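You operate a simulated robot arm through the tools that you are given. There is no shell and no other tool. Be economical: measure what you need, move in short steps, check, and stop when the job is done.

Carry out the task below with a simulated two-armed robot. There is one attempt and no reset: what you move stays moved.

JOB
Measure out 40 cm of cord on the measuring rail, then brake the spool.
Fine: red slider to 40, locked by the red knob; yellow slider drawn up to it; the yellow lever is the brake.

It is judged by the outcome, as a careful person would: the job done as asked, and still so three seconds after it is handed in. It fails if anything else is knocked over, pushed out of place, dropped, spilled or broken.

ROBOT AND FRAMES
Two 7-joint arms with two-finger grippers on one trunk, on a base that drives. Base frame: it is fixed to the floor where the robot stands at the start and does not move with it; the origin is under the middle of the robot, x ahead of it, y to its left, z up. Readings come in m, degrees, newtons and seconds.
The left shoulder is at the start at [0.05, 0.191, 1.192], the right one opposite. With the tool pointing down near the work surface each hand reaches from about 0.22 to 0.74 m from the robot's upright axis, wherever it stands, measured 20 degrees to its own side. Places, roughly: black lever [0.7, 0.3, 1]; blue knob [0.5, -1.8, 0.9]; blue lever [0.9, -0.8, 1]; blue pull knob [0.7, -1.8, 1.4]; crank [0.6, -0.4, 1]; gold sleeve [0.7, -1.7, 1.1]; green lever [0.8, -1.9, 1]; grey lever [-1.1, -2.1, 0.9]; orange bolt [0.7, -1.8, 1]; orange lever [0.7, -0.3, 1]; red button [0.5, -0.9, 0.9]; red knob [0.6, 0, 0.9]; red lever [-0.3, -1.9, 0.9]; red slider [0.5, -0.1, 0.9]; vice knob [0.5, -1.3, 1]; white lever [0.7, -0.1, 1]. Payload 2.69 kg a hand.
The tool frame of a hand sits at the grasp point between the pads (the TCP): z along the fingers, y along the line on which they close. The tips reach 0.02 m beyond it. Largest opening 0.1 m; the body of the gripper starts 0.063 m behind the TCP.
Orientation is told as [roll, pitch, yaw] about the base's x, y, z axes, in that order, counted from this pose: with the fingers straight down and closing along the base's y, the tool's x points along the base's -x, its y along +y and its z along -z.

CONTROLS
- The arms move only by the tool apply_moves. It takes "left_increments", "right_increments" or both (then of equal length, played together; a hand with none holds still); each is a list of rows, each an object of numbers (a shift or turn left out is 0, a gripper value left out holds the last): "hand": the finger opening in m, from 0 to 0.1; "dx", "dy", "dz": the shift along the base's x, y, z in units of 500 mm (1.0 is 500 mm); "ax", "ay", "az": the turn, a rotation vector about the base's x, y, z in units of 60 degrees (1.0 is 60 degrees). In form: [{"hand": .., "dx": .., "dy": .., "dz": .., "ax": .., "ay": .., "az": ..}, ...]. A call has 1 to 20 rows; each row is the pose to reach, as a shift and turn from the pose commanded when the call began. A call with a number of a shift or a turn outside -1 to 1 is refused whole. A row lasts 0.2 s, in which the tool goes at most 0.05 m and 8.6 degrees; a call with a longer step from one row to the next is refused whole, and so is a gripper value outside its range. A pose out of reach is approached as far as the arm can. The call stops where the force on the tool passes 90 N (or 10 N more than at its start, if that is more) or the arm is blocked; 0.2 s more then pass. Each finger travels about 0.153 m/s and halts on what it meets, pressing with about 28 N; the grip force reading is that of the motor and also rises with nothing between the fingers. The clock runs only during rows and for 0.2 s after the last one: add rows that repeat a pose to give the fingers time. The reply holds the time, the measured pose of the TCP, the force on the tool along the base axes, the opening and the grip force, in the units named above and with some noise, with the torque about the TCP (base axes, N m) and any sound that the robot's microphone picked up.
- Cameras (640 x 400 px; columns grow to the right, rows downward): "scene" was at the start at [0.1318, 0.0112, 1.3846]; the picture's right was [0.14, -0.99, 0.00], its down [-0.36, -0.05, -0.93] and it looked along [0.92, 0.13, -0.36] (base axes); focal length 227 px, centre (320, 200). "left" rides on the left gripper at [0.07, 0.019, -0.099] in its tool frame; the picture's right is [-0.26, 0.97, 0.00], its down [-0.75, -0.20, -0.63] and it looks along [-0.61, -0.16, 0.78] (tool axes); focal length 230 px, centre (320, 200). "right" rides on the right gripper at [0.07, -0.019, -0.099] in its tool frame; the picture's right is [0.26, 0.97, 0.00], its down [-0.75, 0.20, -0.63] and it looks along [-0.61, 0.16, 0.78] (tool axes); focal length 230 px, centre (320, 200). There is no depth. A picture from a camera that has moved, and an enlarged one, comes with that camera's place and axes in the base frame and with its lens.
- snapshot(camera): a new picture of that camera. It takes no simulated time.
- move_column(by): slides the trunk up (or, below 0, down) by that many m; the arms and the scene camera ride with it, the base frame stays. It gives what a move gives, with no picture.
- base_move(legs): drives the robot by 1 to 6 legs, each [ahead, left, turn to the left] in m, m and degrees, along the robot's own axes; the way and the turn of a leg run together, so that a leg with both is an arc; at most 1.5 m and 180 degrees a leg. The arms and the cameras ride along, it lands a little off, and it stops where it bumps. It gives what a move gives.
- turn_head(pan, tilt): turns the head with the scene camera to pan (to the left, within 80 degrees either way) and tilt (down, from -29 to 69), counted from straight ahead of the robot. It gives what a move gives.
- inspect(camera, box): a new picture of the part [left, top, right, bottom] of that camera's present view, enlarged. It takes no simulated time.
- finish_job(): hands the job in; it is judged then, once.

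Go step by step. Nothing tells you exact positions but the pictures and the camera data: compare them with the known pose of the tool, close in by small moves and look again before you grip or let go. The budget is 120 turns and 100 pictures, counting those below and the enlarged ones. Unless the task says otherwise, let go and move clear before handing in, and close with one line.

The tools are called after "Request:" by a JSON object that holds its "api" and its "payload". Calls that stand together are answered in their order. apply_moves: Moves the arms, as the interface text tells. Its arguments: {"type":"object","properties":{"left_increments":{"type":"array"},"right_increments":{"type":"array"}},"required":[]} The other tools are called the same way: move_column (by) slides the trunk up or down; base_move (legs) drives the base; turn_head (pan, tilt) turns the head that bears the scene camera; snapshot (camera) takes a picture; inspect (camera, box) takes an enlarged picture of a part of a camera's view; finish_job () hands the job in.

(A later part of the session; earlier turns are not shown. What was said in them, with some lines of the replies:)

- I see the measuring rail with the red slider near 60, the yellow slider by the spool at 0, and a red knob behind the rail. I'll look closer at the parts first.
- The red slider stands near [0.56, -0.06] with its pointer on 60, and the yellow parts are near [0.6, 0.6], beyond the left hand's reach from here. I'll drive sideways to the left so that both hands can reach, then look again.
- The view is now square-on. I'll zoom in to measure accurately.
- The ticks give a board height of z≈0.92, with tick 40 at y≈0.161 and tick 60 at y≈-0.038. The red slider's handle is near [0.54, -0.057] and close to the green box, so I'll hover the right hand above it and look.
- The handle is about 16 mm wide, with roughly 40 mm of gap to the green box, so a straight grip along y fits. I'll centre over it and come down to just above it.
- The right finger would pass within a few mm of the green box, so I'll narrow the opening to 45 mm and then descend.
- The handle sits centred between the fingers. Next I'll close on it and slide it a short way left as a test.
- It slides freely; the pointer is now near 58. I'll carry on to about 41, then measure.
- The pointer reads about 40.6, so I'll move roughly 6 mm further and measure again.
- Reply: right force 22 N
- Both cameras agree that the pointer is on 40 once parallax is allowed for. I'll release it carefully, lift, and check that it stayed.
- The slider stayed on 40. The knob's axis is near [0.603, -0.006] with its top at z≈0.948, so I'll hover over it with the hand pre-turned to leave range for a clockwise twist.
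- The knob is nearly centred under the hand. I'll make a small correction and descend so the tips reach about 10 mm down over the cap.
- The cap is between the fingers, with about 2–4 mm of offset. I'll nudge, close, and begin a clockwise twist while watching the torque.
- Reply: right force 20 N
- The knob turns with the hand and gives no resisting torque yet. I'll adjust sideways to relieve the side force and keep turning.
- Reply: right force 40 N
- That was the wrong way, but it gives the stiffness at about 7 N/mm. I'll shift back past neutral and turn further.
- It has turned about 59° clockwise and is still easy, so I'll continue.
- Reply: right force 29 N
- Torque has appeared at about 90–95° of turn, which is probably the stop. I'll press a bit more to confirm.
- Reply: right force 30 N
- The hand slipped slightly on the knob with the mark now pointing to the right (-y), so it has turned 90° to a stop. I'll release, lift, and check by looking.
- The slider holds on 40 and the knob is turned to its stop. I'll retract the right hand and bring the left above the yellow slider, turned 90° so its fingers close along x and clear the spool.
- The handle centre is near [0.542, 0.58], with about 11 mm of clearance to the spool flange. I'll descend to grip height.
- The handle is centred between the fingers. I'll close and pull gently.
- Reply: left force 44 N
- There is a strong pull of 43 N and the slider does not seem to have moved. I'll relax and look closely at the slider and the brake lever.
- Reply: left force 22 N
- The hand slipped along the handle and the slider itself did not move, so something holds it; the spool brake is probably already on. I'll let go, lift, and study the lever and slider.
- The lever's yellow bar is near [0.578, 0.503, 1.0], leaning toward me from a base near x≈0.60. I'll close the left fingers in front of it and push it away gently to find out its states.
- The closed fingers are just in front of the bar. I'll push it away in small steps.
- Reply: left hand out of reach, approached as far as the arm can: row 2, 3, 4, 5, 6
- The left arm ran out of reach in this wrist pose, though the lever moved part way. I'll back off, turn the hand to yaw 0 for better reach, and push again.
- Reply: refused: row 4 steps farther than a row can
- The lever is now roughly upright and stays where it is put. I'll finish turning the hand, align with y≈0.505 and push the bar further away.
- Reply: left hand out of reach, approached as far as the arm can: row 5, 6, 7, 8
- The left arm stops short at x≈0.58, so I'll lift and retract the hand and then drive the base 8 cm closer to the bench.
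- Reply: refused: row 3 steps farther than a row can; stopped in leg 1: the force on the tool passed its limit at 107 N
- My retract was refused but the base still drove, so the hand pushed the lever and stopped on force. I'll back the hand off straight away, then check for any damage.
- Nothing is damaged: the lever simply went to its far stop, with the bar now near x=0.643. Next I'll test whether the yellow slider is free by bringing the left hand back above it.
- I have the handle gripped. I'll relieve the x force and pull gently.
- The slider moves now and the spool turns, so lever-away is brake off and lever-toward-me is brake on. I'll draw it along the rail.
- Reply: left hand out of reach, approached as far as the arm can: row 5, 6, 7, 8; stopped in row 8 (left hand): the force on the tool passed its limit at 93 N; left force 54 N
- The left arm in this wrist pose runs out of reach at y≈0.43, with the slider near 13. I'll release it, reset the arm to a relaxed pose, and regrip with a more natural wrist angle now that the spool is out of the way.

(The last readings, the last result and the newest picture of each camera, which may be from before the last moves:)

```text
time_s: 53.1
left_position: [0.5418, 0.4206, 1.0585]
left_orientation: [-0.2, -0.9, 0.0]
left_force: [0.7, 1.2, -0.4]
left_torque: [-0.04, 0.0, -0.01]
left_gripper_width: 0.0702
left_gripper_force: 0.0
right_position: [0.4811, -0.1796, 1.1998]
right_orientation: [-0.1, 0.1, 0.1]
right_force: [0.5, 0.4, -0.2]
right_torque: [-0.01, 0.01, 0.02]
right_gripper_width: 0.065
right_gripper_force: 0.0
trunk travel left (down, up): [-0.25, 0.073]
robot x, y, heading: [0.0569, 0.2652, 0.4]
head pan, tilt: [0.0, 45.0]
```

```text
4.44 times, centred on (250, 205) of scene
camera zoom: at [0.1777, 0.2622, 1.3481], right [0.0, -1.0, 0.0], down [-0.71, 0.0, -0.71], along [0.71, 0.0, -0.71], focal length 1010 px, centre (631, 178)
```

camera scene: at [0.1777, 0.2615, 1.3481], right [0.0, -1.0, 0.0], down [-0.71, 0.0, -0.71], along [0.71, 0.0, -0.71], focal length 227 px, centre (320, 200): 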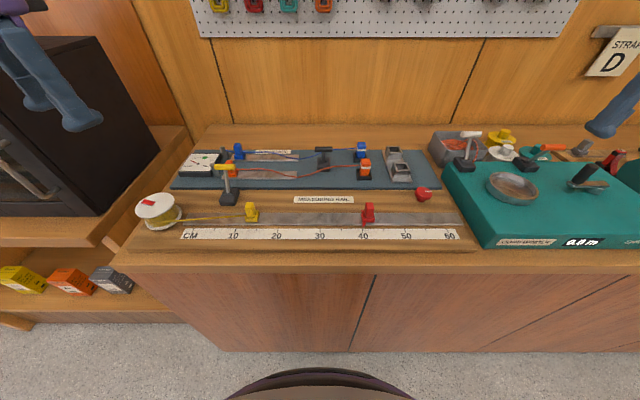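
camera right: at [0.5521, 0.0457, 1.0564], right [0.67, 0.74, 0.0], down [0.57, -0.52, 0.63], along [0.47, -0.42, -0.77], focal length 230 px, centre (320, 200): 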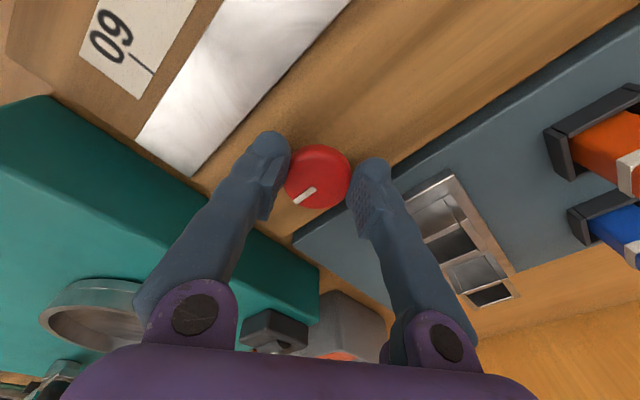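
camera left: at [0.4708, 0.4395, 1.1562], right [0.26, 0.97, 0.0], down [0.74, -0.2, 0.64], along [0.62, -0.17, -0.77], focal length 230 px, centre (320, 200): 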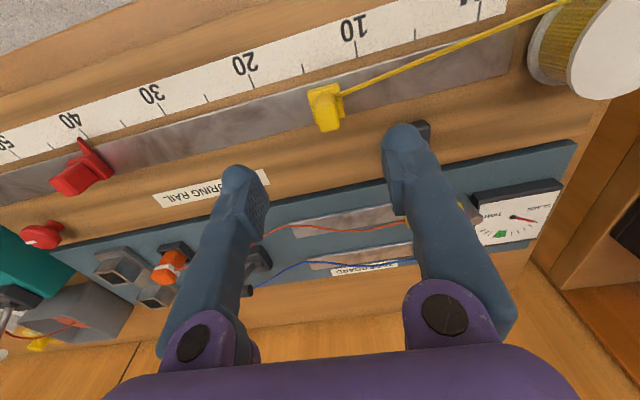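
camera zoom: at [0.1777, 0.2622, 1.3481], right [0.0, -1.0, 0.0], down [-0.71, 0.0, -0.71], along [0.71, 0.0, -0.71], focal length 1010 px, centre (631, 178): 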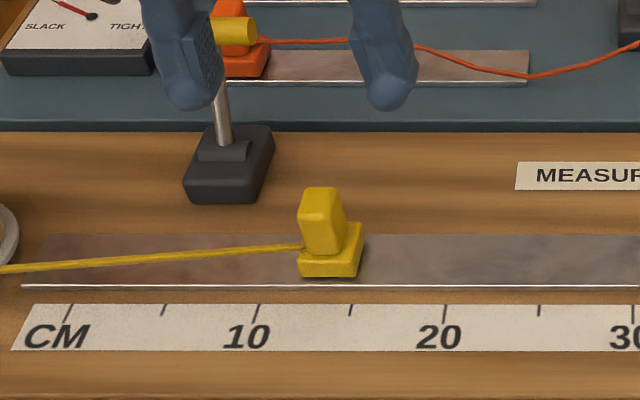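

The yellow handle is near [0.540, 0.4255], and the cord leaves it low on the spool side. I'll close the fingers, lower them behind the handle above the cord, and push it along toward the red slider.

Request:
{"api": "apply_moves", "payload": {"left_increments": [{"hand": 0.0, "dx": -0.003, "dy": 0.08}, {"hand": 0.0, "dx": -0.003, "dy": 0.08}, {"dx": -0.003, "dy": 0.08}, {"dx": -0.003, "dy": 0.08, "dz": -0.08}, {"dx": -0.003, "dy": 0.08, "dz": -0.15}, {"dx": -0.003, "dy": 0.08, "dz": -0.185}]}}

Request:
{"api": "inspect", "payload": {"camera": "scene", "box": [200, 160, 300, 250]}}

Request:
{"api": "inspect", "payload": {"camera": "left", "box": [220, 60, 420, 220]}}

```text
time_s: 54.5
left_position: [0.5408, 0.4606, 0.9661]
left_orientation: [-0.2, -0.9, -0.1]
left_force: [-0.1, 0.2, 0.3]
left_torque: [-0.01, 0.03, -0.04]
left_gripper_width: 0.0002
left_gripper_force: 27.9
right_position: [0.4821, -0.1817, 1.1987]
right_orientation: [0.1, 0.1, 0.1]
right_force: [0.8, 0.8, 0.0]
right_torque: [-0.01, -0.01, -0.02]
right_gripper_width: 0.0649
right_gripper_force: 0.1
trunk travel left (down, up): [-0.25, 0.073]
robot x, y, heading: [0.0598, 0.2632, 0.0]
head pan, tilt: [0.0, 45.0]
```

```text
4.44 times, centred on (250, 205) of scene
camera zoom: at [0.1778, 0.2616, 1.3481], right [0.0, -1.0, 0.0], down [-0.71, 0.0, -0.71], along [0.71, 0.0, -0.71], focal length 1010 px, centre (631, 178)
```

zoom: 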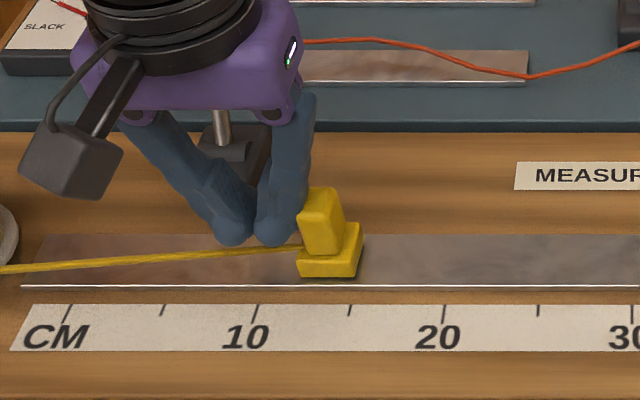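

```text
2.50 times, centred on (320, 140) of left
camera zoom: at [0.4695, 0.4791, 1.0631], right [0.26, 0.97, 0.0], down [0.74, -0.2, 0.64], along [0.62, -0.17, -0.77], focal length 575 px, centre (320, 350)
```

zoom: 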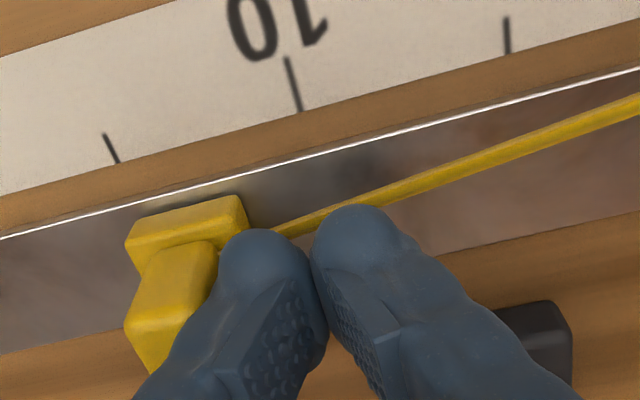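

Request:
{"api": "apply_moves", "payload": {"left_increments": [{"dy": -0.04}, {"dy": -0.08}, {"dy": -0.12}, {"dy": -0.16}, {"dy": -0.2}, {"dy": -0.24}, {"dy": -0.28}, {"dy": -0.32}, {"dy": -0.36}, {"dy": -0.4}, {"dy": -0.44}, {"dy": -0.46}]}}

Request:
{"api": "inspect", "payload": {"camera": "scene", "box": [280, 160, 400, 250]}}

```text
time_s: 57.1
left_position: [0.4811, 0.3974, 1.0112]
left_orientation: [-0.2, -1.0, -0.1]
left_force: [-0.3, -0.4, -0.3]
left_torque: [0.0, 0.05, 0.0]
left_gripper_width: 0.0002
left_gripper_force: 27.9
left hand out of reach, approached as far as the arm can: row 1, 2, 3, 4, 5, 6, 7, 8, 9, 10, 11, 12
right_position: [0.4829, -0.1804, 1.2001]
right_orientation: [0.0, 0.1, 0.1]
right_force: [-0.5, 0.4, 0.5]
right_torque: [-0.01, 0.01, -0.01]
right_gripper_width: 0.065
right_gripper_force: 0.0
trunk travel left (down, up): [-0.25, 0.073]
robot x, y, heading: [0.0529, 0.2639, 0.2]
head pan, tilt: [0.0, 45.0]
```

```text
4.44 times, centred on (340, 205) of scene
camera zoom: at [0.1775, 0.2616, 1.3481], right [0.0, -1.0, 0.0], down [-0.71, 0.0, -0.71], along [0.71, 0.0, -0.71], focal length 1010 px, centre (231, 178)
```

zoom: 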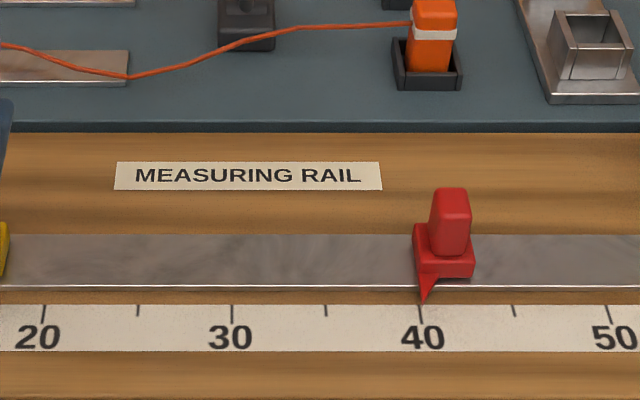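

The left arm's joints are in an awkward configuration. The right arm has worked smoothly, so I'll retract the left hand, then shift the base left and push the slider with the right hand.

Request:
{"api": "apply_moves", "payload": {"left_increments": [{"dz": 0.08}, {"dz": 0.16}, {"dz": 0.24, "dx": -0.04}, {"dz": 0.32, "dx": -0.08, "dy": 0.03}, {"dz": 0.4, "dx": -0.12, "dy": 0.06}, {"dz": 0.48, "dx": -0.16, "dy": 0.1}]}}

```text
time_s: 58.5
left_position: [0.4003, 0.4521, 1.256]
left_orientation: [-0.3, -0.9, -0.1]
left_force: [0.5, 0.4, -0.6]
left_torque: [-0.01, 0.0, -0.01]
left_gripper_width: 0.0
left_gripper_force: 28.0
right_position: [0.4809, -0.1813, 1.1992]
right_orientation: [-0.1, 0.1, 0.1]
right_force: [1.1, 0.4, -0.3]
right_torque: [-0.02, -0.03, 0.01]
right_gripper_width: 0.0649
right_gripper_force: 0.1
trunk travel left (down, up): [-0.25, 0.073]
robot x, y, heading: [0.0559, 0.2635, 0.2]
head pan, tilt: [0.0, 45.0]
```

Request:
{"api": "base_move", "payload": {"legs": [[0, 0.25, 0]]}}

Request:
{"api": "snapshot", "payload": {"camera": "scene"}}

```text
time_s: 61.3
left_position: [0.4026, 0.6989, 1.2567]
left_orientation: [-0.2, -0.9, -0.3]
left_force: [-0.9, -0.2, 0.0]
left_torque: [0.0, 0.0, 0.0]
left_gripper_width: 0.0002
left_gripper_force: 27.5
right_position: [0.4796, 0.0674, 1.1994]
right_orientation: [0.0, 0.1, -0.2]
right_force: [0.1, 0.1, -0.4]
right_torque: [0.02, -0.02, 0.02]
right_gripper_width: 0.065
right_gripper_force: 0.0
trunk travel left (down, up): [-0.25, 0.073]
robot x, y, heading: [0.0575, 0.5162, -0.2]
head pan, tilt: [0.0, 45.0]
```

```text
28 pictures are left
camera scene: at [0.1778, 0.5113, 1.3481], right [0.0, -1.0, 0.0], down [-0.71, 0.0, -0.71], along [0.71, 0.0, -0.71], focal length 227 px, centre (320, 200)
```

scene: 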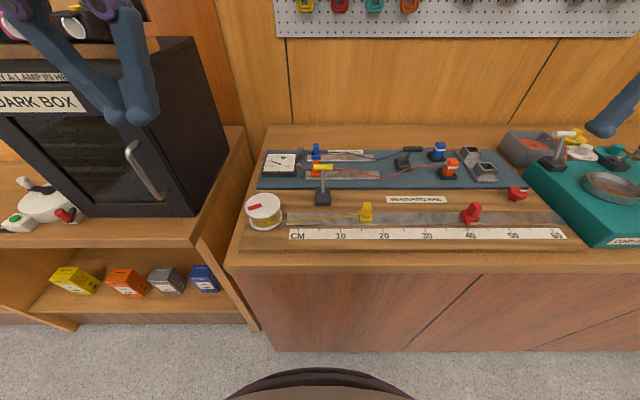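

The yellow slider now stands at about 16, with its handle near y≈0.407. I'll bring the right hand, closed, to just behind it on the spool side.

Request:
{"api": "apply_moves", "payload": {"right_increments": [{"hand": 0.0, "dx": 0.0, "dy": 0.08}, {"dx": 0.01, "dy": 0.16, "dz": -0.02}, {"dx": 0.02, "dy": 0.24, "dz": -0.04}, {"dx": 0.04, "dy": 0.32, "dz": -0.06}, {"dx": 0.05, "dy": 0.4, "dz": -0.08}, {"dx": 0.06, "dy": 0.48, "dz": -0.1}, {"dx": 0.08, "dy": 0.56, "dz": -0.12}, {"dx": 0.1, "dy": 0.64, "dz": -0.14}, {"dx": 0.11, "dy": 0.71, "dz": -0.18}, {"dx": 0.123, "dy": 0.771, "dz": -0.22}, {"dx": 0.123, "dy": 0.771, "dz": -0.28}]}}

Request:
{"api": "snapshot", "payload": {"camera": "right"}}

```text
time_s: 63.7
left_position: [0.4041, 0.6996, 1.2558]
left_orientation: [-0.1, -0.8, -0.3]
left_force: [-0.2, 0.3, 1.0]
left_torque: [0.0, 0.04, 0.01]
left_gripper_width: 0.0
left_gripper_force: 28.2
right_position: [0.543, 0.4525, 1.0599]
right_orientation: [0.0, 0.1, -0.2]
right_force: [-0.1, -0.1, -0.2]
right_torque: [0.01, -0.01, -0.02]
right_gripper_width: 0.0
right_gripper_force: 28.3
trunk travel left (down, up): [-0.25, 0.073]
robot x, y, heading: [0.0555, 0.5153, -0.4]
head pan, tilt: [0.0, 45.0]
```

```text
27 pictures are left
camera right: at [0.473, 0.4323, 1.1586], right [-0.25, 0.97, 0.0], down [0.75, 0.2, 0.63], along [0.61, 0.16, -0.78], focal length 230 px, centre (320, 200)
```

right: 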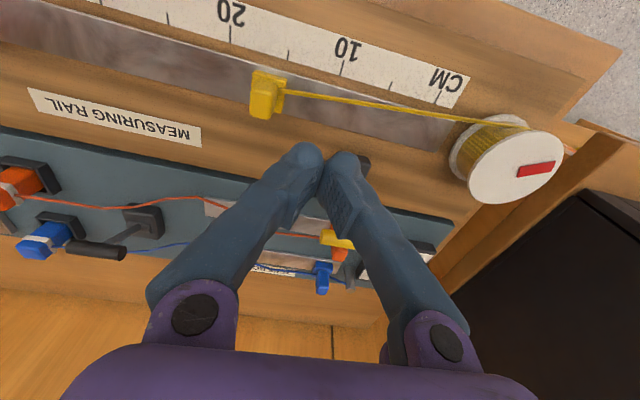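

The handle is near y≈0.402. I'll lower behind it, then push.

Request:
{"api": "apply_moves", "payload": {"right_increments": [{"dx": -0.006, "dz": -0.08}, {"dx": -0.006, "dz": -0.15}, {"dx": -0.006, "dz": -0.188}, {"dx": -0.006, "dz": -0.188, "dy": -0.03}, {"dx": -0.006, "dz": -0.188, "dy": -0.06}, {"dx": -0.006, "dz": -0.188, "dy": -0.1}, {"dx": -0.006, "dz": -0.188, "dy": -0.14}, {"dx": -0.006, "dz": -0.188, "dy": -0.18}, {"dx": -0.006, "dz": -0.188, "dy": -0.22}]}}

Request:
{"api": "snapshot", "payload": {"camera": "right"}}

```text
time_s: 65.7
left_position: [0.4023, 0.6988, 1.2549]
left_orientation: [-0.2, -0.9, -0.4]
left_force: [0.2, 0.0, 0.2]
left_torque: [-0.01, 0.01, 0.03]
left_gripper_width: 0.0
left_gripper_force: 28.6
right_position: [0.5375, 0.3423, 0.964]
right_orientation: [-0.1, 0.1, -0.2]
right_force: [0.1, -0.3, 0.2]
right_torque: [0.03, 0.01, 0.03]
right_gripper_width: 0.0
right_gripper_force: 27.8
trunk travel left (down, up): [-0.25, 0.073]
robot x, y, heading: [0.0574, 0.5136, -0.2]
head pan, tilt: [0.0, 45.0]
```

```text
26 pictures are left
camera right: at [0.468, 0.3218, 1.0634], right [-0.26, 0.97, 0.0], down [0.75, 0.2, 0.63], along [0.61, 0.16, -0.78], focal length 230 px, centre (320, 200)
```

right: 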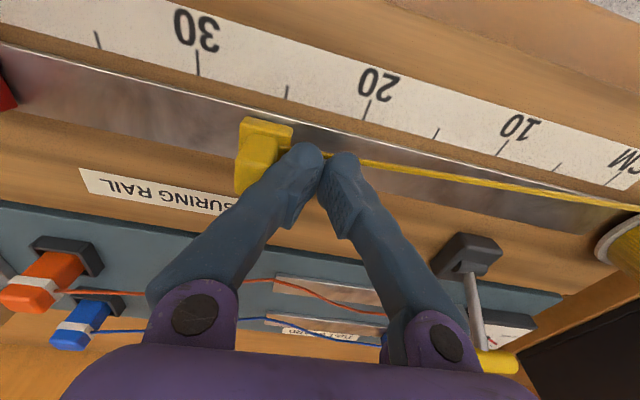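

Pushing works; the contact offset is about 34 mm. I'll continue to just short of the red slider.

Request:
{"api": "apply_moves", "payload": {"right_increments": [{"dy": -0.04}, {"dy": -0.08}, {"dy": -0.12}, {"dy": -0.16}, {"dy": -0.2}]}}

Request:
{"api": "inspect", "payload": {"camera": "scene", "box": [400, 180, 500, 250]}}

Request:
{"api": "inspect", "payload": {"camera": "right", "box": [160, 50, 340, 200]}}

```text
time_s: 66.9
left_position: [0.4041, 0.7, 1.256]
left_orientation: [-0.1, -0.9, -0.4]
left_force: [-0.2, 0.6, 0.3]
left_torque: [0.0, 0.0, -0.02]
left_gripper_width: 0.0003
left_gripper_force: 27.5
right_position: [0.5399, 0.2417, 0.9653]
right_orientation: [-0.1, 0.1, -0.1]
right_force: [-0.9, 0.0, 0.6]
right_torque: [0.0, -0.01, 0.0]
right_gripper_width: 0.0
right_gripper_force: 27.6
trunk travel left (down, up): [-0.25, 0.073]
robot x, y, heading: [0.0558, 0.5132, -0.2]
head pan, tilt: [0.0, 45.0]
```

```text
5.71 times, centred on (450, 215) of scene
camera zoom: at [0.1778, 0.5107, 1.3481], right [0.0, -1.0, 0.0], down [-0.71, 0.0, -0.71], along [0.71, 0.0, -0.71], focal length 1299 px, centre (-423, 114)
```

zoom: 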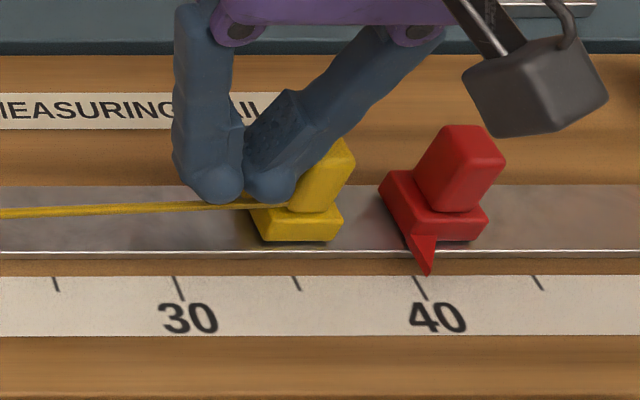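

```text
2.67 times, centred on (250, 125) of right
camera zoom: at [0.4693, 0.2221, 1.0644], right [-0.25, 0.97, 0.0], down [0.75, 0.2, 0.63], along [0.61, 0.16, -0.78], focal length 614 px, centre (507, 400)
```

zoom: 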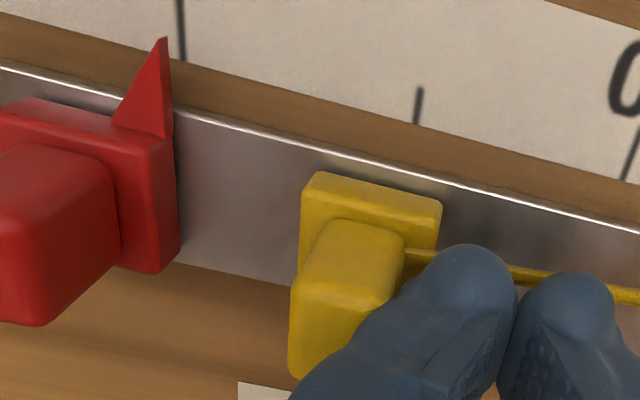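

There is about 27 mm of gap left. I'll push on in small steps until contact.

Request:
{"api": "apply_moves", "payload": {"right_increments": [{"dy": -0.02}, {"dy": -0.036}, {"dy": -0.044}, {"dy": -0.05}, {"dy": -0.054}, {"dy": -0.057}]}}

Request:
{"api": "inspect", "payload": {"camera": "scene", "box": [400, 180, 500, 250]}}

Request:
{"api": "inspect", "payload": {"camera": "right", "box": [160, 50, 340, 200]}}

```text
time_s: 68.3
left_position: [0.4035, 0.7011, 1.2565]
left_orientation: [-0.1, -0.9, -0.3]
left_force: [0.4, 0.3, 1.4]
left_torque: [0.01, 0.0, -0.02]
left_gripper_width: 0.0
left_gripper_force: 28.1
right_position: [0.5392, 0.2143, 0.9647]
right_orientation: [-0.1, 0.1, -0.2]
right_force: [-0.8, 0.5, -0.3]
right_torque: [-0.02, 0.01, -0.01]
right_gripper_width: 0.0
right_gripper_force: 28.0
trunk travel left (down, up): [-0.25, 0.073]
robot x, y, heading: [0.0572, 0.5122, -0.1]
head pan, tilt: [0.0, 45.0]
```

```text
5.71 times, centred on (450, 215) of scene
camera zoom: at [0.1777, 0.5112, 1.3481], right [0.0, -1.0, 0.0], down [-0.71, 0.0, -0.71], along [0.71, 0.0, -0.71], focal length 1299 px, centre (-423, 114)
```

zoom: 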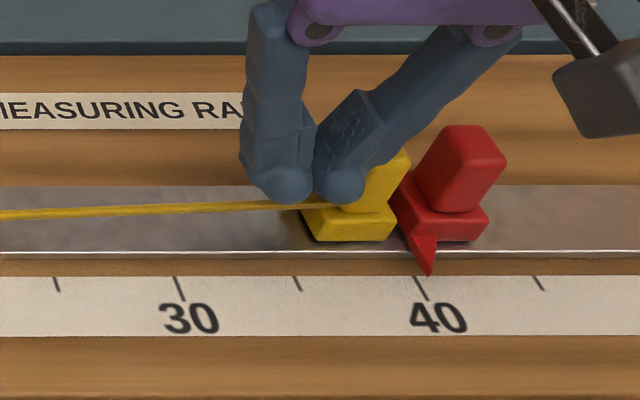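

```text
2.67 times, centred on (250, 125) of right
camera zoom: at [0.4687, 0.195, 1.065], right [-0.25, 0.97, 0.0], down [0.75, 0.2, 0.63], along [0.61, 0.16, -0.78], focal length 614 px, centre (507, 400)
```

zoom: 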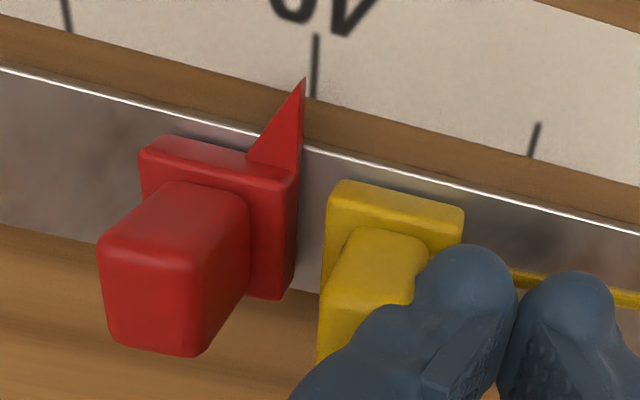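

About 6–7 mm remain; I'll take finer steps.

Request:
{"api": "apply_moves", "payload": {"right_increments": [{"dy": -0.005}, {"dy": -0.009}, {"dy": -0.011}, {"dy": -0.013}, {"dy": -0.013}]}}

Request:
{"api": "inspect", "payload": {"camera": "right", "box": [200, 60, 340, 180]}}

```text
time_s: 69.5
left_position: [0.4026, 0.6997, 1.2572]
left_orientation: [-0.2, -0.9, -0.3]
left_force: [-0.9, 0.2, 0.0]
left_torque: [0.03, 0.02, 0.01]
left_gripper_width: 0.0
left_gripper_force: 27.8
right_position: [0.5385, 0.2064, 0.9647]
right_orientation: [0.0, 0.2, -0.2]
right_force: [0.5, 0.4, 0.4]
right_torque: [-0.01, -0.02, 0.03]
right_gripper_width: 0.0002
right_gripper_force: 28.0
trunk travel left (down, up): [-0.25, 0.073]
robot x, y, heading: [0.0556, 0.5155, -0.1]
head pan, tilt: [0.0, 45.0]
```

```text
3.33 times, centred on (270, 120) of right
camera zoom: at [0.4681, 0.1882, 1.0648], right [-0.25, 0.97, 0.0], down [0.75, 0.2, 0.63], along [0.61, 0.16, -0.78], focal length 767 px, centre (487, 467)
```

zoom: 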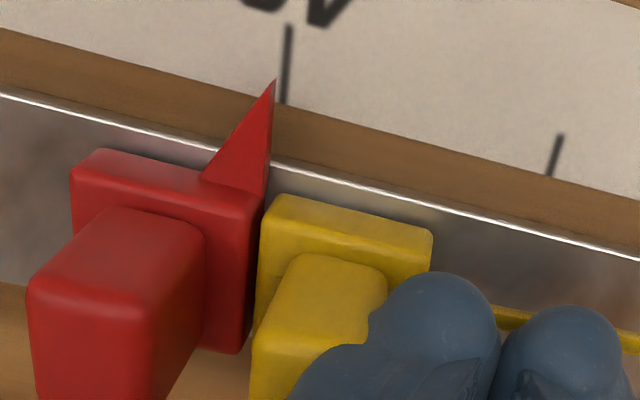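

Almost touching, roughly 1 mm short. I'll creep until I feel contact.

Request:
{"api": "apply_moves", "payload": {"right_increments": [{"dy": -0.001}, {"dy": -0.002}, {"dy": -0.003}, {"dy": -0.003}]}}

```text
time_s: 70.5
left_position: [0.4019, 0.6992, 1.2561]
left_orientation: [-0.2, -1.0, -0.3]
left_force: [-0.1, -0.3, -1.2]
left_torque: [-0.01, 0.01, 0.05]
left_gripper_width: 0.0
left_gripper_force: 27.5
right_position: [0.5366, 0.2067, 0.9652]
right_orientation: [0.0, 0.2, -0.2]
right_force: [-0.6, 1.7, 0.6]
right_torque: [-0.06, -0.01, -0.04]
right_gripper_width: 0.0
right_gripper_force: 28.0
trunk travel left (down, up): [-0.25, 0.073]
robot x, y, heading: [0.0532, 0.5128, -0.2]
head pan, tilt: [0.0, 45.0]
```

Request:
{"api": "apply_moves", "payload": {"right_increments": [{"dy": -0.001}, {"dy": -0.002}, {"dy": -0.003}, {"dy": -0.003}]}}

Request:
{"api": "inspect", "payload": {"camera": "right", "box": [200, 60, 340, 180]}}

```text
time_s: 71.5
left_position: [0.4032, 0.7007, 1.2564]
left_orientation: [-0.2, -0.9, -0.3]
left_force: [0.7, -0.3, -0.5]
left_torque: [-0.01, 0.02, -0.01]
left_gripper_width: 0.0
left_gripper_force: 27.8
right_position: [0.5382, 0.2054, 0.9645]
right_orientation: [0.0, 0.1, -0.3]
right_force: [-1.0, 2.8, 0.1]
right_torque: [0.01, 0.01, 0.0]
right_gripper_width: 0.0
right_gripper_force: 28.0
trunk travel left (down, up): [-0.25, 0.073]
robot x, y, heading: [0.0538, 0.5135, -0.3]
head pan, tilt: [0.0, 45.0]
```

```text
3.33 times, centred on (270, 120) of right
camera zoom: at [0.4684, 0.1864, 1.065], right [-0.26, 0.97, 0.0], down [0.75, 0.2, 0.63], along [0.61, 0.16, -0.78], focal length 767 px, centre (487, 467)
```

zoom: 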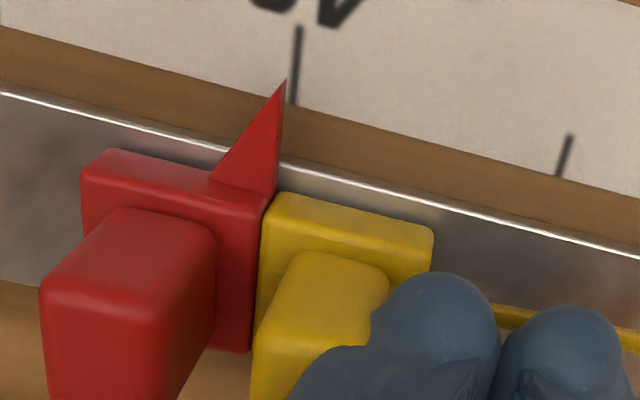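

The sliders are touching, with light contact force. I'll press slightly more to seat it and test the lock, then back off and check that both stay.

Request:
{"api": "apply_moves", "payload": {"right_increments": [{"dy": -0.002}, {"dy": -0.004}, {"dy": -0.004}]}}

Request:
{"api": "apply_moves", "payload": {"right_increments": [{"dy": 0.02}, {"dy": 0.05}, {"dy": 0.06, "dz": 0.06}, {"dy": 0.06, "dz": 0.14}, {"dy": 0.06, "dz": 0.2}]}}

Request:
{"api": "inspect", "payload": {"camera": "scene", "box": [420, 190, 490, 240]}}

```text
time_s: 72.3
left_position: [0.4035, 0.7, 1.2562]
left_orientation: [-0.2, -0.8, -0.3]
left_force: [0.8, 0.4, 0.2]
left_torque: [0.01, -0.01, 0.03]
left_gripper_width: 0.0
left_gripper_force: 28.5
right_position: [0.5384, 0.205, 0.9649]
right_orientation: [0.1, 0.1, -0.1]
right_force: [1.5, 10.3, -0.8]
right_torque: [-0.02, 0.01, 0.14]
right_gripper_width: 0.0
right_gripper_force: 27.7
trunk travel left (down, up): [-0.25, 0.073]
robot x, y, heading: [0.0588, 0.5143, 0.0]
head pan, tilt: [0.0, 45.0]
```

```text
time_s: 73.5
left_position: [0.4024, 0.7003, 1.2554]
left_orientation: [-0.3, -0.9, -0.3]
left_force: [0.5, -0.1, -0.5]
left_torque: [0.01, 0.01, -0.01]
left_gripper_width: 0.0
left_gripper_force: 28.2
right_position: [0.5379, 0.2348, 1.0677]
right_orientation: [-0.1, 0.2, -0.2]
right_force: [0.4, -0.7, -0.1]
right_torque: [0.02, -0.01, -0.03]
right_gripper_width: 0.0001
right_gripper_force: 28.2
trunk travel left (down, up): [-0.25, 0.073]
robot x, y, heading: [0.0566, 0.5099, -0.3]
head pan, tilt: [0.0, 45.0]
```

```text
8.00 times, centred on (455, 215) of scene
camera zoom: at [0.1776, 0.5113, 1.3481], right [0.0, -1.0, 0.0], down [-0.71, 0.0, -0.71], along [0.71, 0.0, -0.71], focal length 1818 px, centre (-760, 80)
```

zoom: 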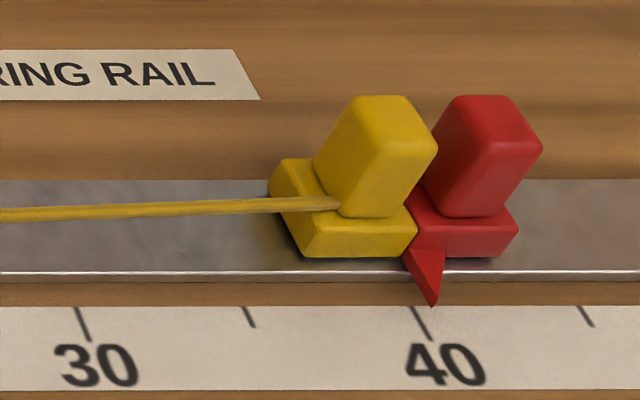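

The pointer reads 40 after parallax, the yellow slider touches it, and both stay. Now the brake: I'll bring the right hand over the lever's bar to grip it by its two ends and swing it back toward the robot.

Request:
{"api": "apply_moves", "payload": {"right_increments": [{"hand": 0.085, "dy": 0.07, "dz": 0.02}, {"dx": 0.03, "dy": 0.14, "dz": 0.04}, {"dx": 0.06, "dy": 0.21, "dz": 0.05}, {"dx": 0.09, "dy": 0.28, "dz": 0.05}, {"dx": 0.12, "dy": 0.35, "dz": 0.05}, {"dx": 0.15, "dy": 0.42, "dz": 0.05}, {"dx": 0.18, "dy": 0.48, "dz": 0.05}, {"dx": 0.21, "dy": 0.534, "dz": 0.05}, {"dx": 0.21, "dy": 0.534, "dz": 0.04}]}}

Request:
{"api": "snapshot", "payload": {"camera": "right"}}

Request:
{"api": "inspect", "payload": {"camera": "scene", "box": [270, 100, 390, 220]}}

```text
time_s: 75.5
left_position: [0.4029, 0.6989, 1.2555]
left_orientation: [-0.1, -0.8, -0.3]
left_force: [-0.1, 0.3, -0.4]
left_torque: [0.01, 0.01, -0.01]
left_gripper_width: 0.0
left_gripper_force: 28.0
right_position: [0.6433, 0.4999, 1.0866]
right_orientation: [0.0, 0.1, -0.2]
right_force: [-0.1, -0.8, 1.0]
right_torque: [-0.01, 0.02, -0.02]
right_gripper_width: 0.0851
right_gripper_force: 0.0
trunk travel left (down, up): [-0.25, 0.073]
robot x, y, heading: [0.0559, 0.5103, -0.4]
head pan, tilt: [0.0, 45.0]
```

```text
18 pictures are left
camera right: at [0.5738, 0.4799, 1.1852], right [-0.25, 0.97, 0.0], down [0.75, 0.2, 0.63], along [0.61, 0.16, -0.78], focal length 230 px, centre (320, 200)
```

right: 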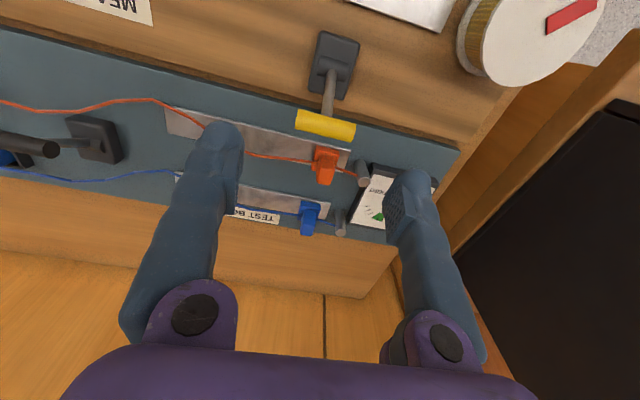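

```text
3.33 times, centred on (330, 160) of scene
camera zoom: at [0.178, 0.5103, 1.3481], right [0.0, -1.0, 0.0], down [-0.71, 0.0, -0.71], along [0.71, 0.0, -0.71], focal length 758 px, centre (287, 333)
```

zoom: 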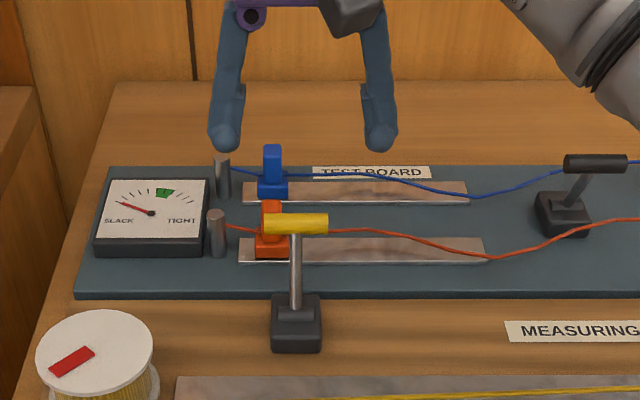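

The bar is at [0.641, 0.503, 1.002]. I'll descend around its ends and close on it.

Request:
{"api": "apply_moves", "payload": {"right_increments": [{"dx": -0.004, "dy": 0.006, "dz": -0.06}, {"dx": -0.004, "dy": 0.006, "dz": -0.12}, {"dx": -0.004, "dy": 0.006, "dz": -0.168}, {"dx": -0.004, "dy": 0.006, "dz": -0.168}]}}

Request:
{"api": "inspect", "payload": {"camera": "right", "box": [200, 80, 440, 260]}}

```text
time_s: 76.5
left_position: [0.4015, 0.7003, 1.2553]
left_orientation: [-0.2, -0.9, -0.3]
left_force: [-0.3, -0.1, -0.2]
left_torque: [-0.01, -0.04, -0.04]
left_gripper_width: 0.0002
left_gripper_force: 27.9
right_position: [0.6417, 0.5035, 1.0021]
right_orientation: [-0.1, 0.1, -0.1]
right_force: [0.7, 0.0, -1.4]
right_torque: [0.01, 0.01, -0.02]
right_gripper_width: 0.0848
right_gripper_force: 0.1
trunk travel left (down, up): [-0.25, 0.073]
robot x, y, heading: [0.058, 0.5127, -0.0]
head pan, tilt: [0.0, 45.0]
```

```text
2.22 times, centred on (320, 170) of right
camera zoom: at [0.5715, 0.4835, 1.1015], right [-0.26, 0.97, 0.0], down [0.75, 0.2, 0.63], along [0.61, 0.16, -0.78], focal length 511 px, centre (320, 267)
```

zoom: 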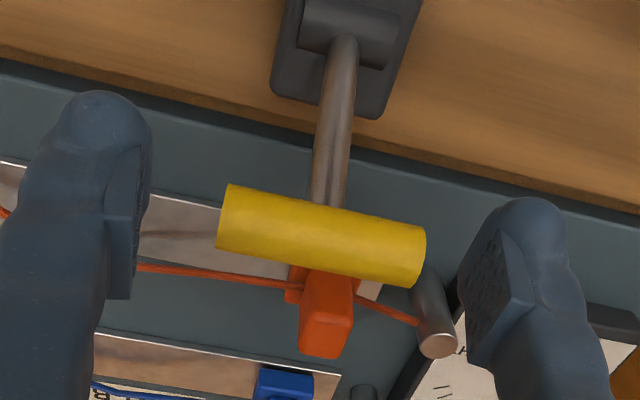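

The bar is centred between the fingers. I'll close and swing it toward the robot along its arc.

Request:
{"api": "apply_moves", "payload": {"right_increments": [{"hand": 0.05}, {"hand": 0.02}, {"hand": 0.02}, {"hand": 0.02}, {"dx": -0.016, "dz": 0.005}, {"dx": -0.032, "dz": 0.01}, {"dx": -0.05, "dz": 0.013}, {"dx": -0.07, "dz": 0.013}, {"dx": -0.09, "dz": 0.01}, {"dx": -0.108, "dz": 0.006}, {"dx": -0.124, "dz": 0.0}, {"dx": -0.124, "dz": 0.0}]}}

Request:
{"api": "inspect", "payload": {"camera": "scene", "box": [270, 100, 390, 220]}}

```text
time_s: 79.1
left_position: [0.4024, 0.7017, 1.2563]
left_orientation: [-0.2, -0.9, -0.3]
left_force: [-0.2, 0.9, -0.1]
left_torque: [-0.02, 0.01, 0.0]
left_gripper_width: 0.0
left_gripper_force: 27.6
right_position: [0.5777, 0.5032, 1.0045]
right_orientation: [0.0, -0.1, -0.2]
right_force: [11.5, 4.3, 26.5]
right_torque: [0.05, -1.65, -0.12]
right_gripper_width: 0.0613
right_gripper_force: 45.2
trunk travel left (down, up): [-0.25, 0.073]
robot x, y, heading: [0.0583, 0.514, -0.3]
head pan, tilt: [0.0, 45.0]
```

```text
3.33 times, centred on (330, 160) of scene
camera zoom: at [0.1765, 0.5118, 1.3484], right [0.0, -1.0, 0.0], down [-0.71, 0.0, -0.71], along [0.71, 0.0, -0.71], focal length 758 px, centre (287, 333)
```

zoom: 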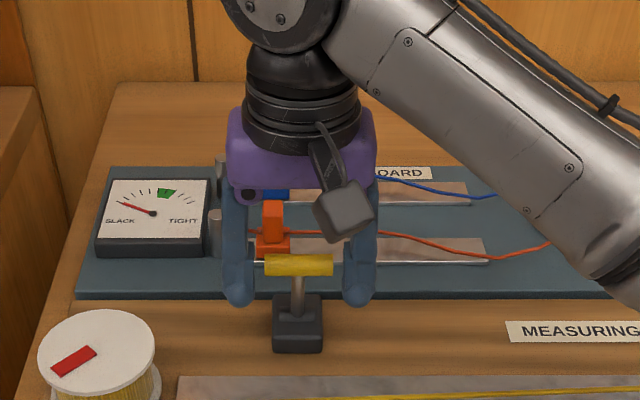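

The lever has followed and resistance is appearing, which suggests the stop. I'll press a little further to make sure it's fully over.

Request:
{"api": "apply_moves", "payload": {"right_increments": [{"dx": -0.006, "dz": -0.004}, {"dx": -0.014, "dz": -0.008}, {"dx": -0.014, "dz": -0.008}]}}

```text
time_s: 79.9
left_position: [0.4007, 0.7002, 1.2576]
left_orientation: [-0.2, -1.0, -0.3]
left_force: [0.7, -0.1, 0.2]
left_torque: [0.0, 0.02, 0.0]
left_gripper_width: 0.0
left_gripper_force: 28.4
right_position: [0.5727, 0.503, 0.9992]
right_orientation: [0.0, -0.2, -0.1]
right_force: [5.6, 4.8, 31.1]
right_torque: [0.15, -1.65, 0.11]
right_gripper_width: 0.0612
right_gripper_force: 45.1
trunk travel left (down, up): [-0.25, 0.073]
robot x, y, heading: [0.0562, 0.5129, -0.1]
head pan, tilt: [0.0, 45.0]
```

Request:
{"api": "apply_moves", "payload": {"right_increments": [{"hand": 0.075}, {"hand": 0.09}, {"hand": 0.09}, {"dz": 0.08}, {"dz": 0.16}, {"dz": 0.24}, {"dz": 0.24, "dy": -0.1}, {"dz": 0.24, "dy": -0.2}, {"dz": 0.24, "dy": -0.3}]}}

Request:
{"api": "inspect", "payload": {"camera": "scene", "box": [260, 130, 380, 220]}}

Request:
{"api": "snapshot", "payload": {"camera": "right"}}

```text
time_s: 81.9
left_position: [0.4039, 0.6986, 1.2568]
left_orientation: [-0.1, -0.8, -0.4]
left_force: [-0.1, -0.3, -1.0]
left_torque: [0.01, 0.0, -0.01]
left_gripper_width: 0.0
left_gripper_force: 28.1
right_position: [0.5713, 0.3509, 1.1163]
right_orientation: [0.1, 0.2, -0.2]
right_force: [-1.2, -0.6, 0.4]
right_torque: [0.02, 0.0, -0.01]
right_gripper_width: 0.0902
right_gripper_force: 0.2
trunk travel left (down, up): [-0.25, 0.073]
robot x, y, heading: [0.0589, 0.5163, -0.1]
head pan, tilt: [0.0, 45.0]
```

```text
4.44 times, centred on (320, 175) of scene
camera zoom: at [0.1777, 0.5096, 1.3481], right [0.0, -1.0, 0.0], down [-0.71, 0.0, -0.71], along [0.71, 0.0, -0.71], focal length 1010 px, centre (320, 311)
```

zoom: 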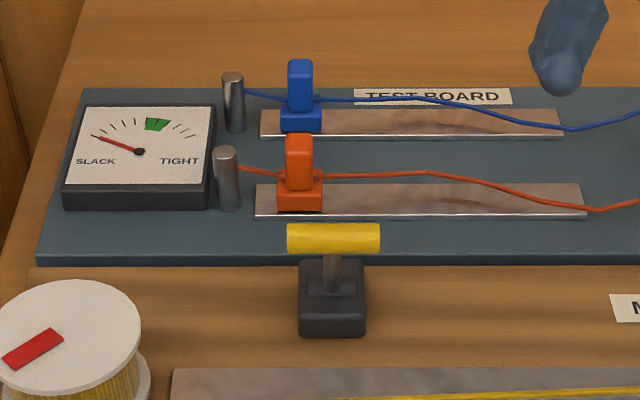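

```text
13 pictures are left
camera right: at [0.5014, 0.3304, 1.2156], right [-0.26, 0.97, 0.0], down [0.75, 0.2, 0.63], along [0.61, 0.16, -0.78], focal length 230 px, centre (320, 200)
```

right: 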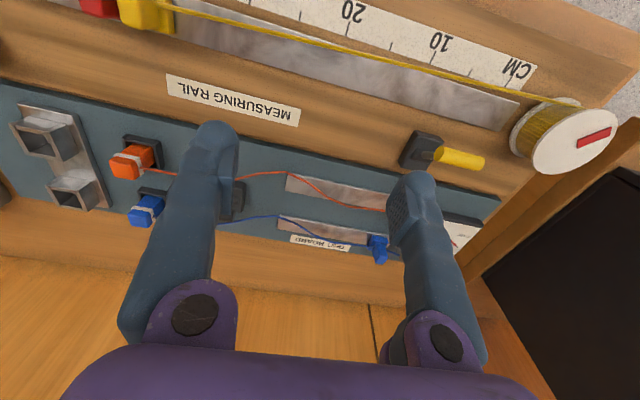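

The bar is back at [0.578, 0.502, 1.0], the same stop where the brake held at the start. I'll move the right hand clear and take a last look at the sliders and surroundings.

Request:
{"api": "apply_moves", "payload": {"right_increments": [{"dz": 0.06, "dx": -0.05}, {"dz": 0.12, "dx": -0.12}, {"dz": 0.16, "dx": -0.2}, {"dz": 0.16, "dx": -0.28}]}}

Request:
{"api": "inspect", "payload": {"camera": "scene", "box": [420, 180, 540, 250]}}

Request:
{"api": "snapshot", "payload": {"camera": "scene"}}

```text
time_s: 82.9
left_position: [0.403, 0.6994, 1.2564]
left_orientation: [-0.1, -0.9, -0.3]
left_force: [0.0, 0.3, -0.5]
left_torque: [-0.03, -0.01, 0.0]
left_gripper_width: 0.0001
left_gripper_force: 28.2
right_position: [0.4325, 0.3532, 1.1982]
right_orientation: [0.0, 0.1, -0.2]
right_force: [0.1, -0.2, 0.3]
right_torque: [-0.02, 0.01, -0.02]
right_gripper_width: 0.09
right_gripper_force: 0.1
trunk travel left (down, up): [-0.25, 0.073]
robot x, y, heading: [0.0521, 0.512, -0.2]
head pan, tilt: [0.0, 45.0]
```

```text
5.33 times, centred on (480, 215) of scene
camera zoom: at [0.1774, 0.5109, 1.3481], right [0.0, -1.0, 0.0], down [-0.71, 0.0, -0.71], along [0.71, 0.0, -0.71], focal length 1212 px, centre (-533, 120)
```

zoom: 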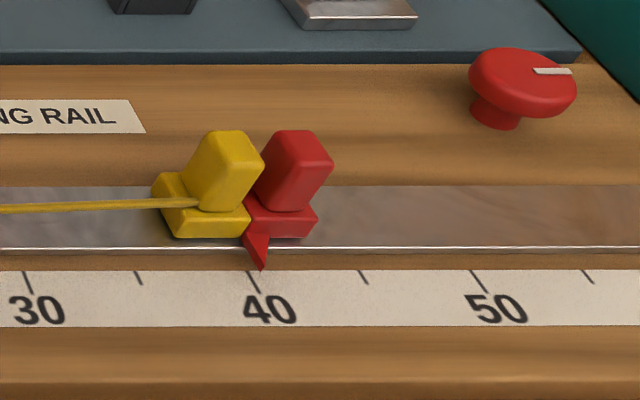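

```text
11 pictures are left
camera scene: at [0.1774, 0.5109, 1.3481], right [0.0, -1.0, 0.0], down [-0.71, 0.0, -0.71], along [0.71, 0.0, -0.71], focal length 227 px, centre (320, 200)
```

scene: 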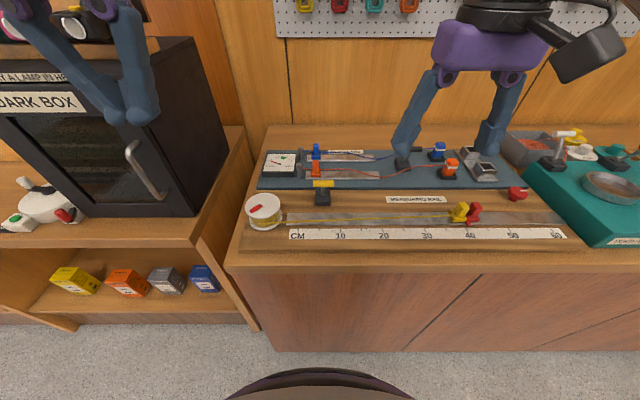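

The red slider is locked on 40 with the yellow one against it, the brake lever is over, and nothing else has moved. I'm handing in.

Request:
{"api": "finish_job", "payload": {}}

```text
The job is handed in.
```

The job is handed in: 40 cm of cord is measured out, with the red slider locked at 40 and the yellow slider drawn up against it. The spool brake is set; I had to release it first to draw the cord, and I judge it on by the lever being back where it started.
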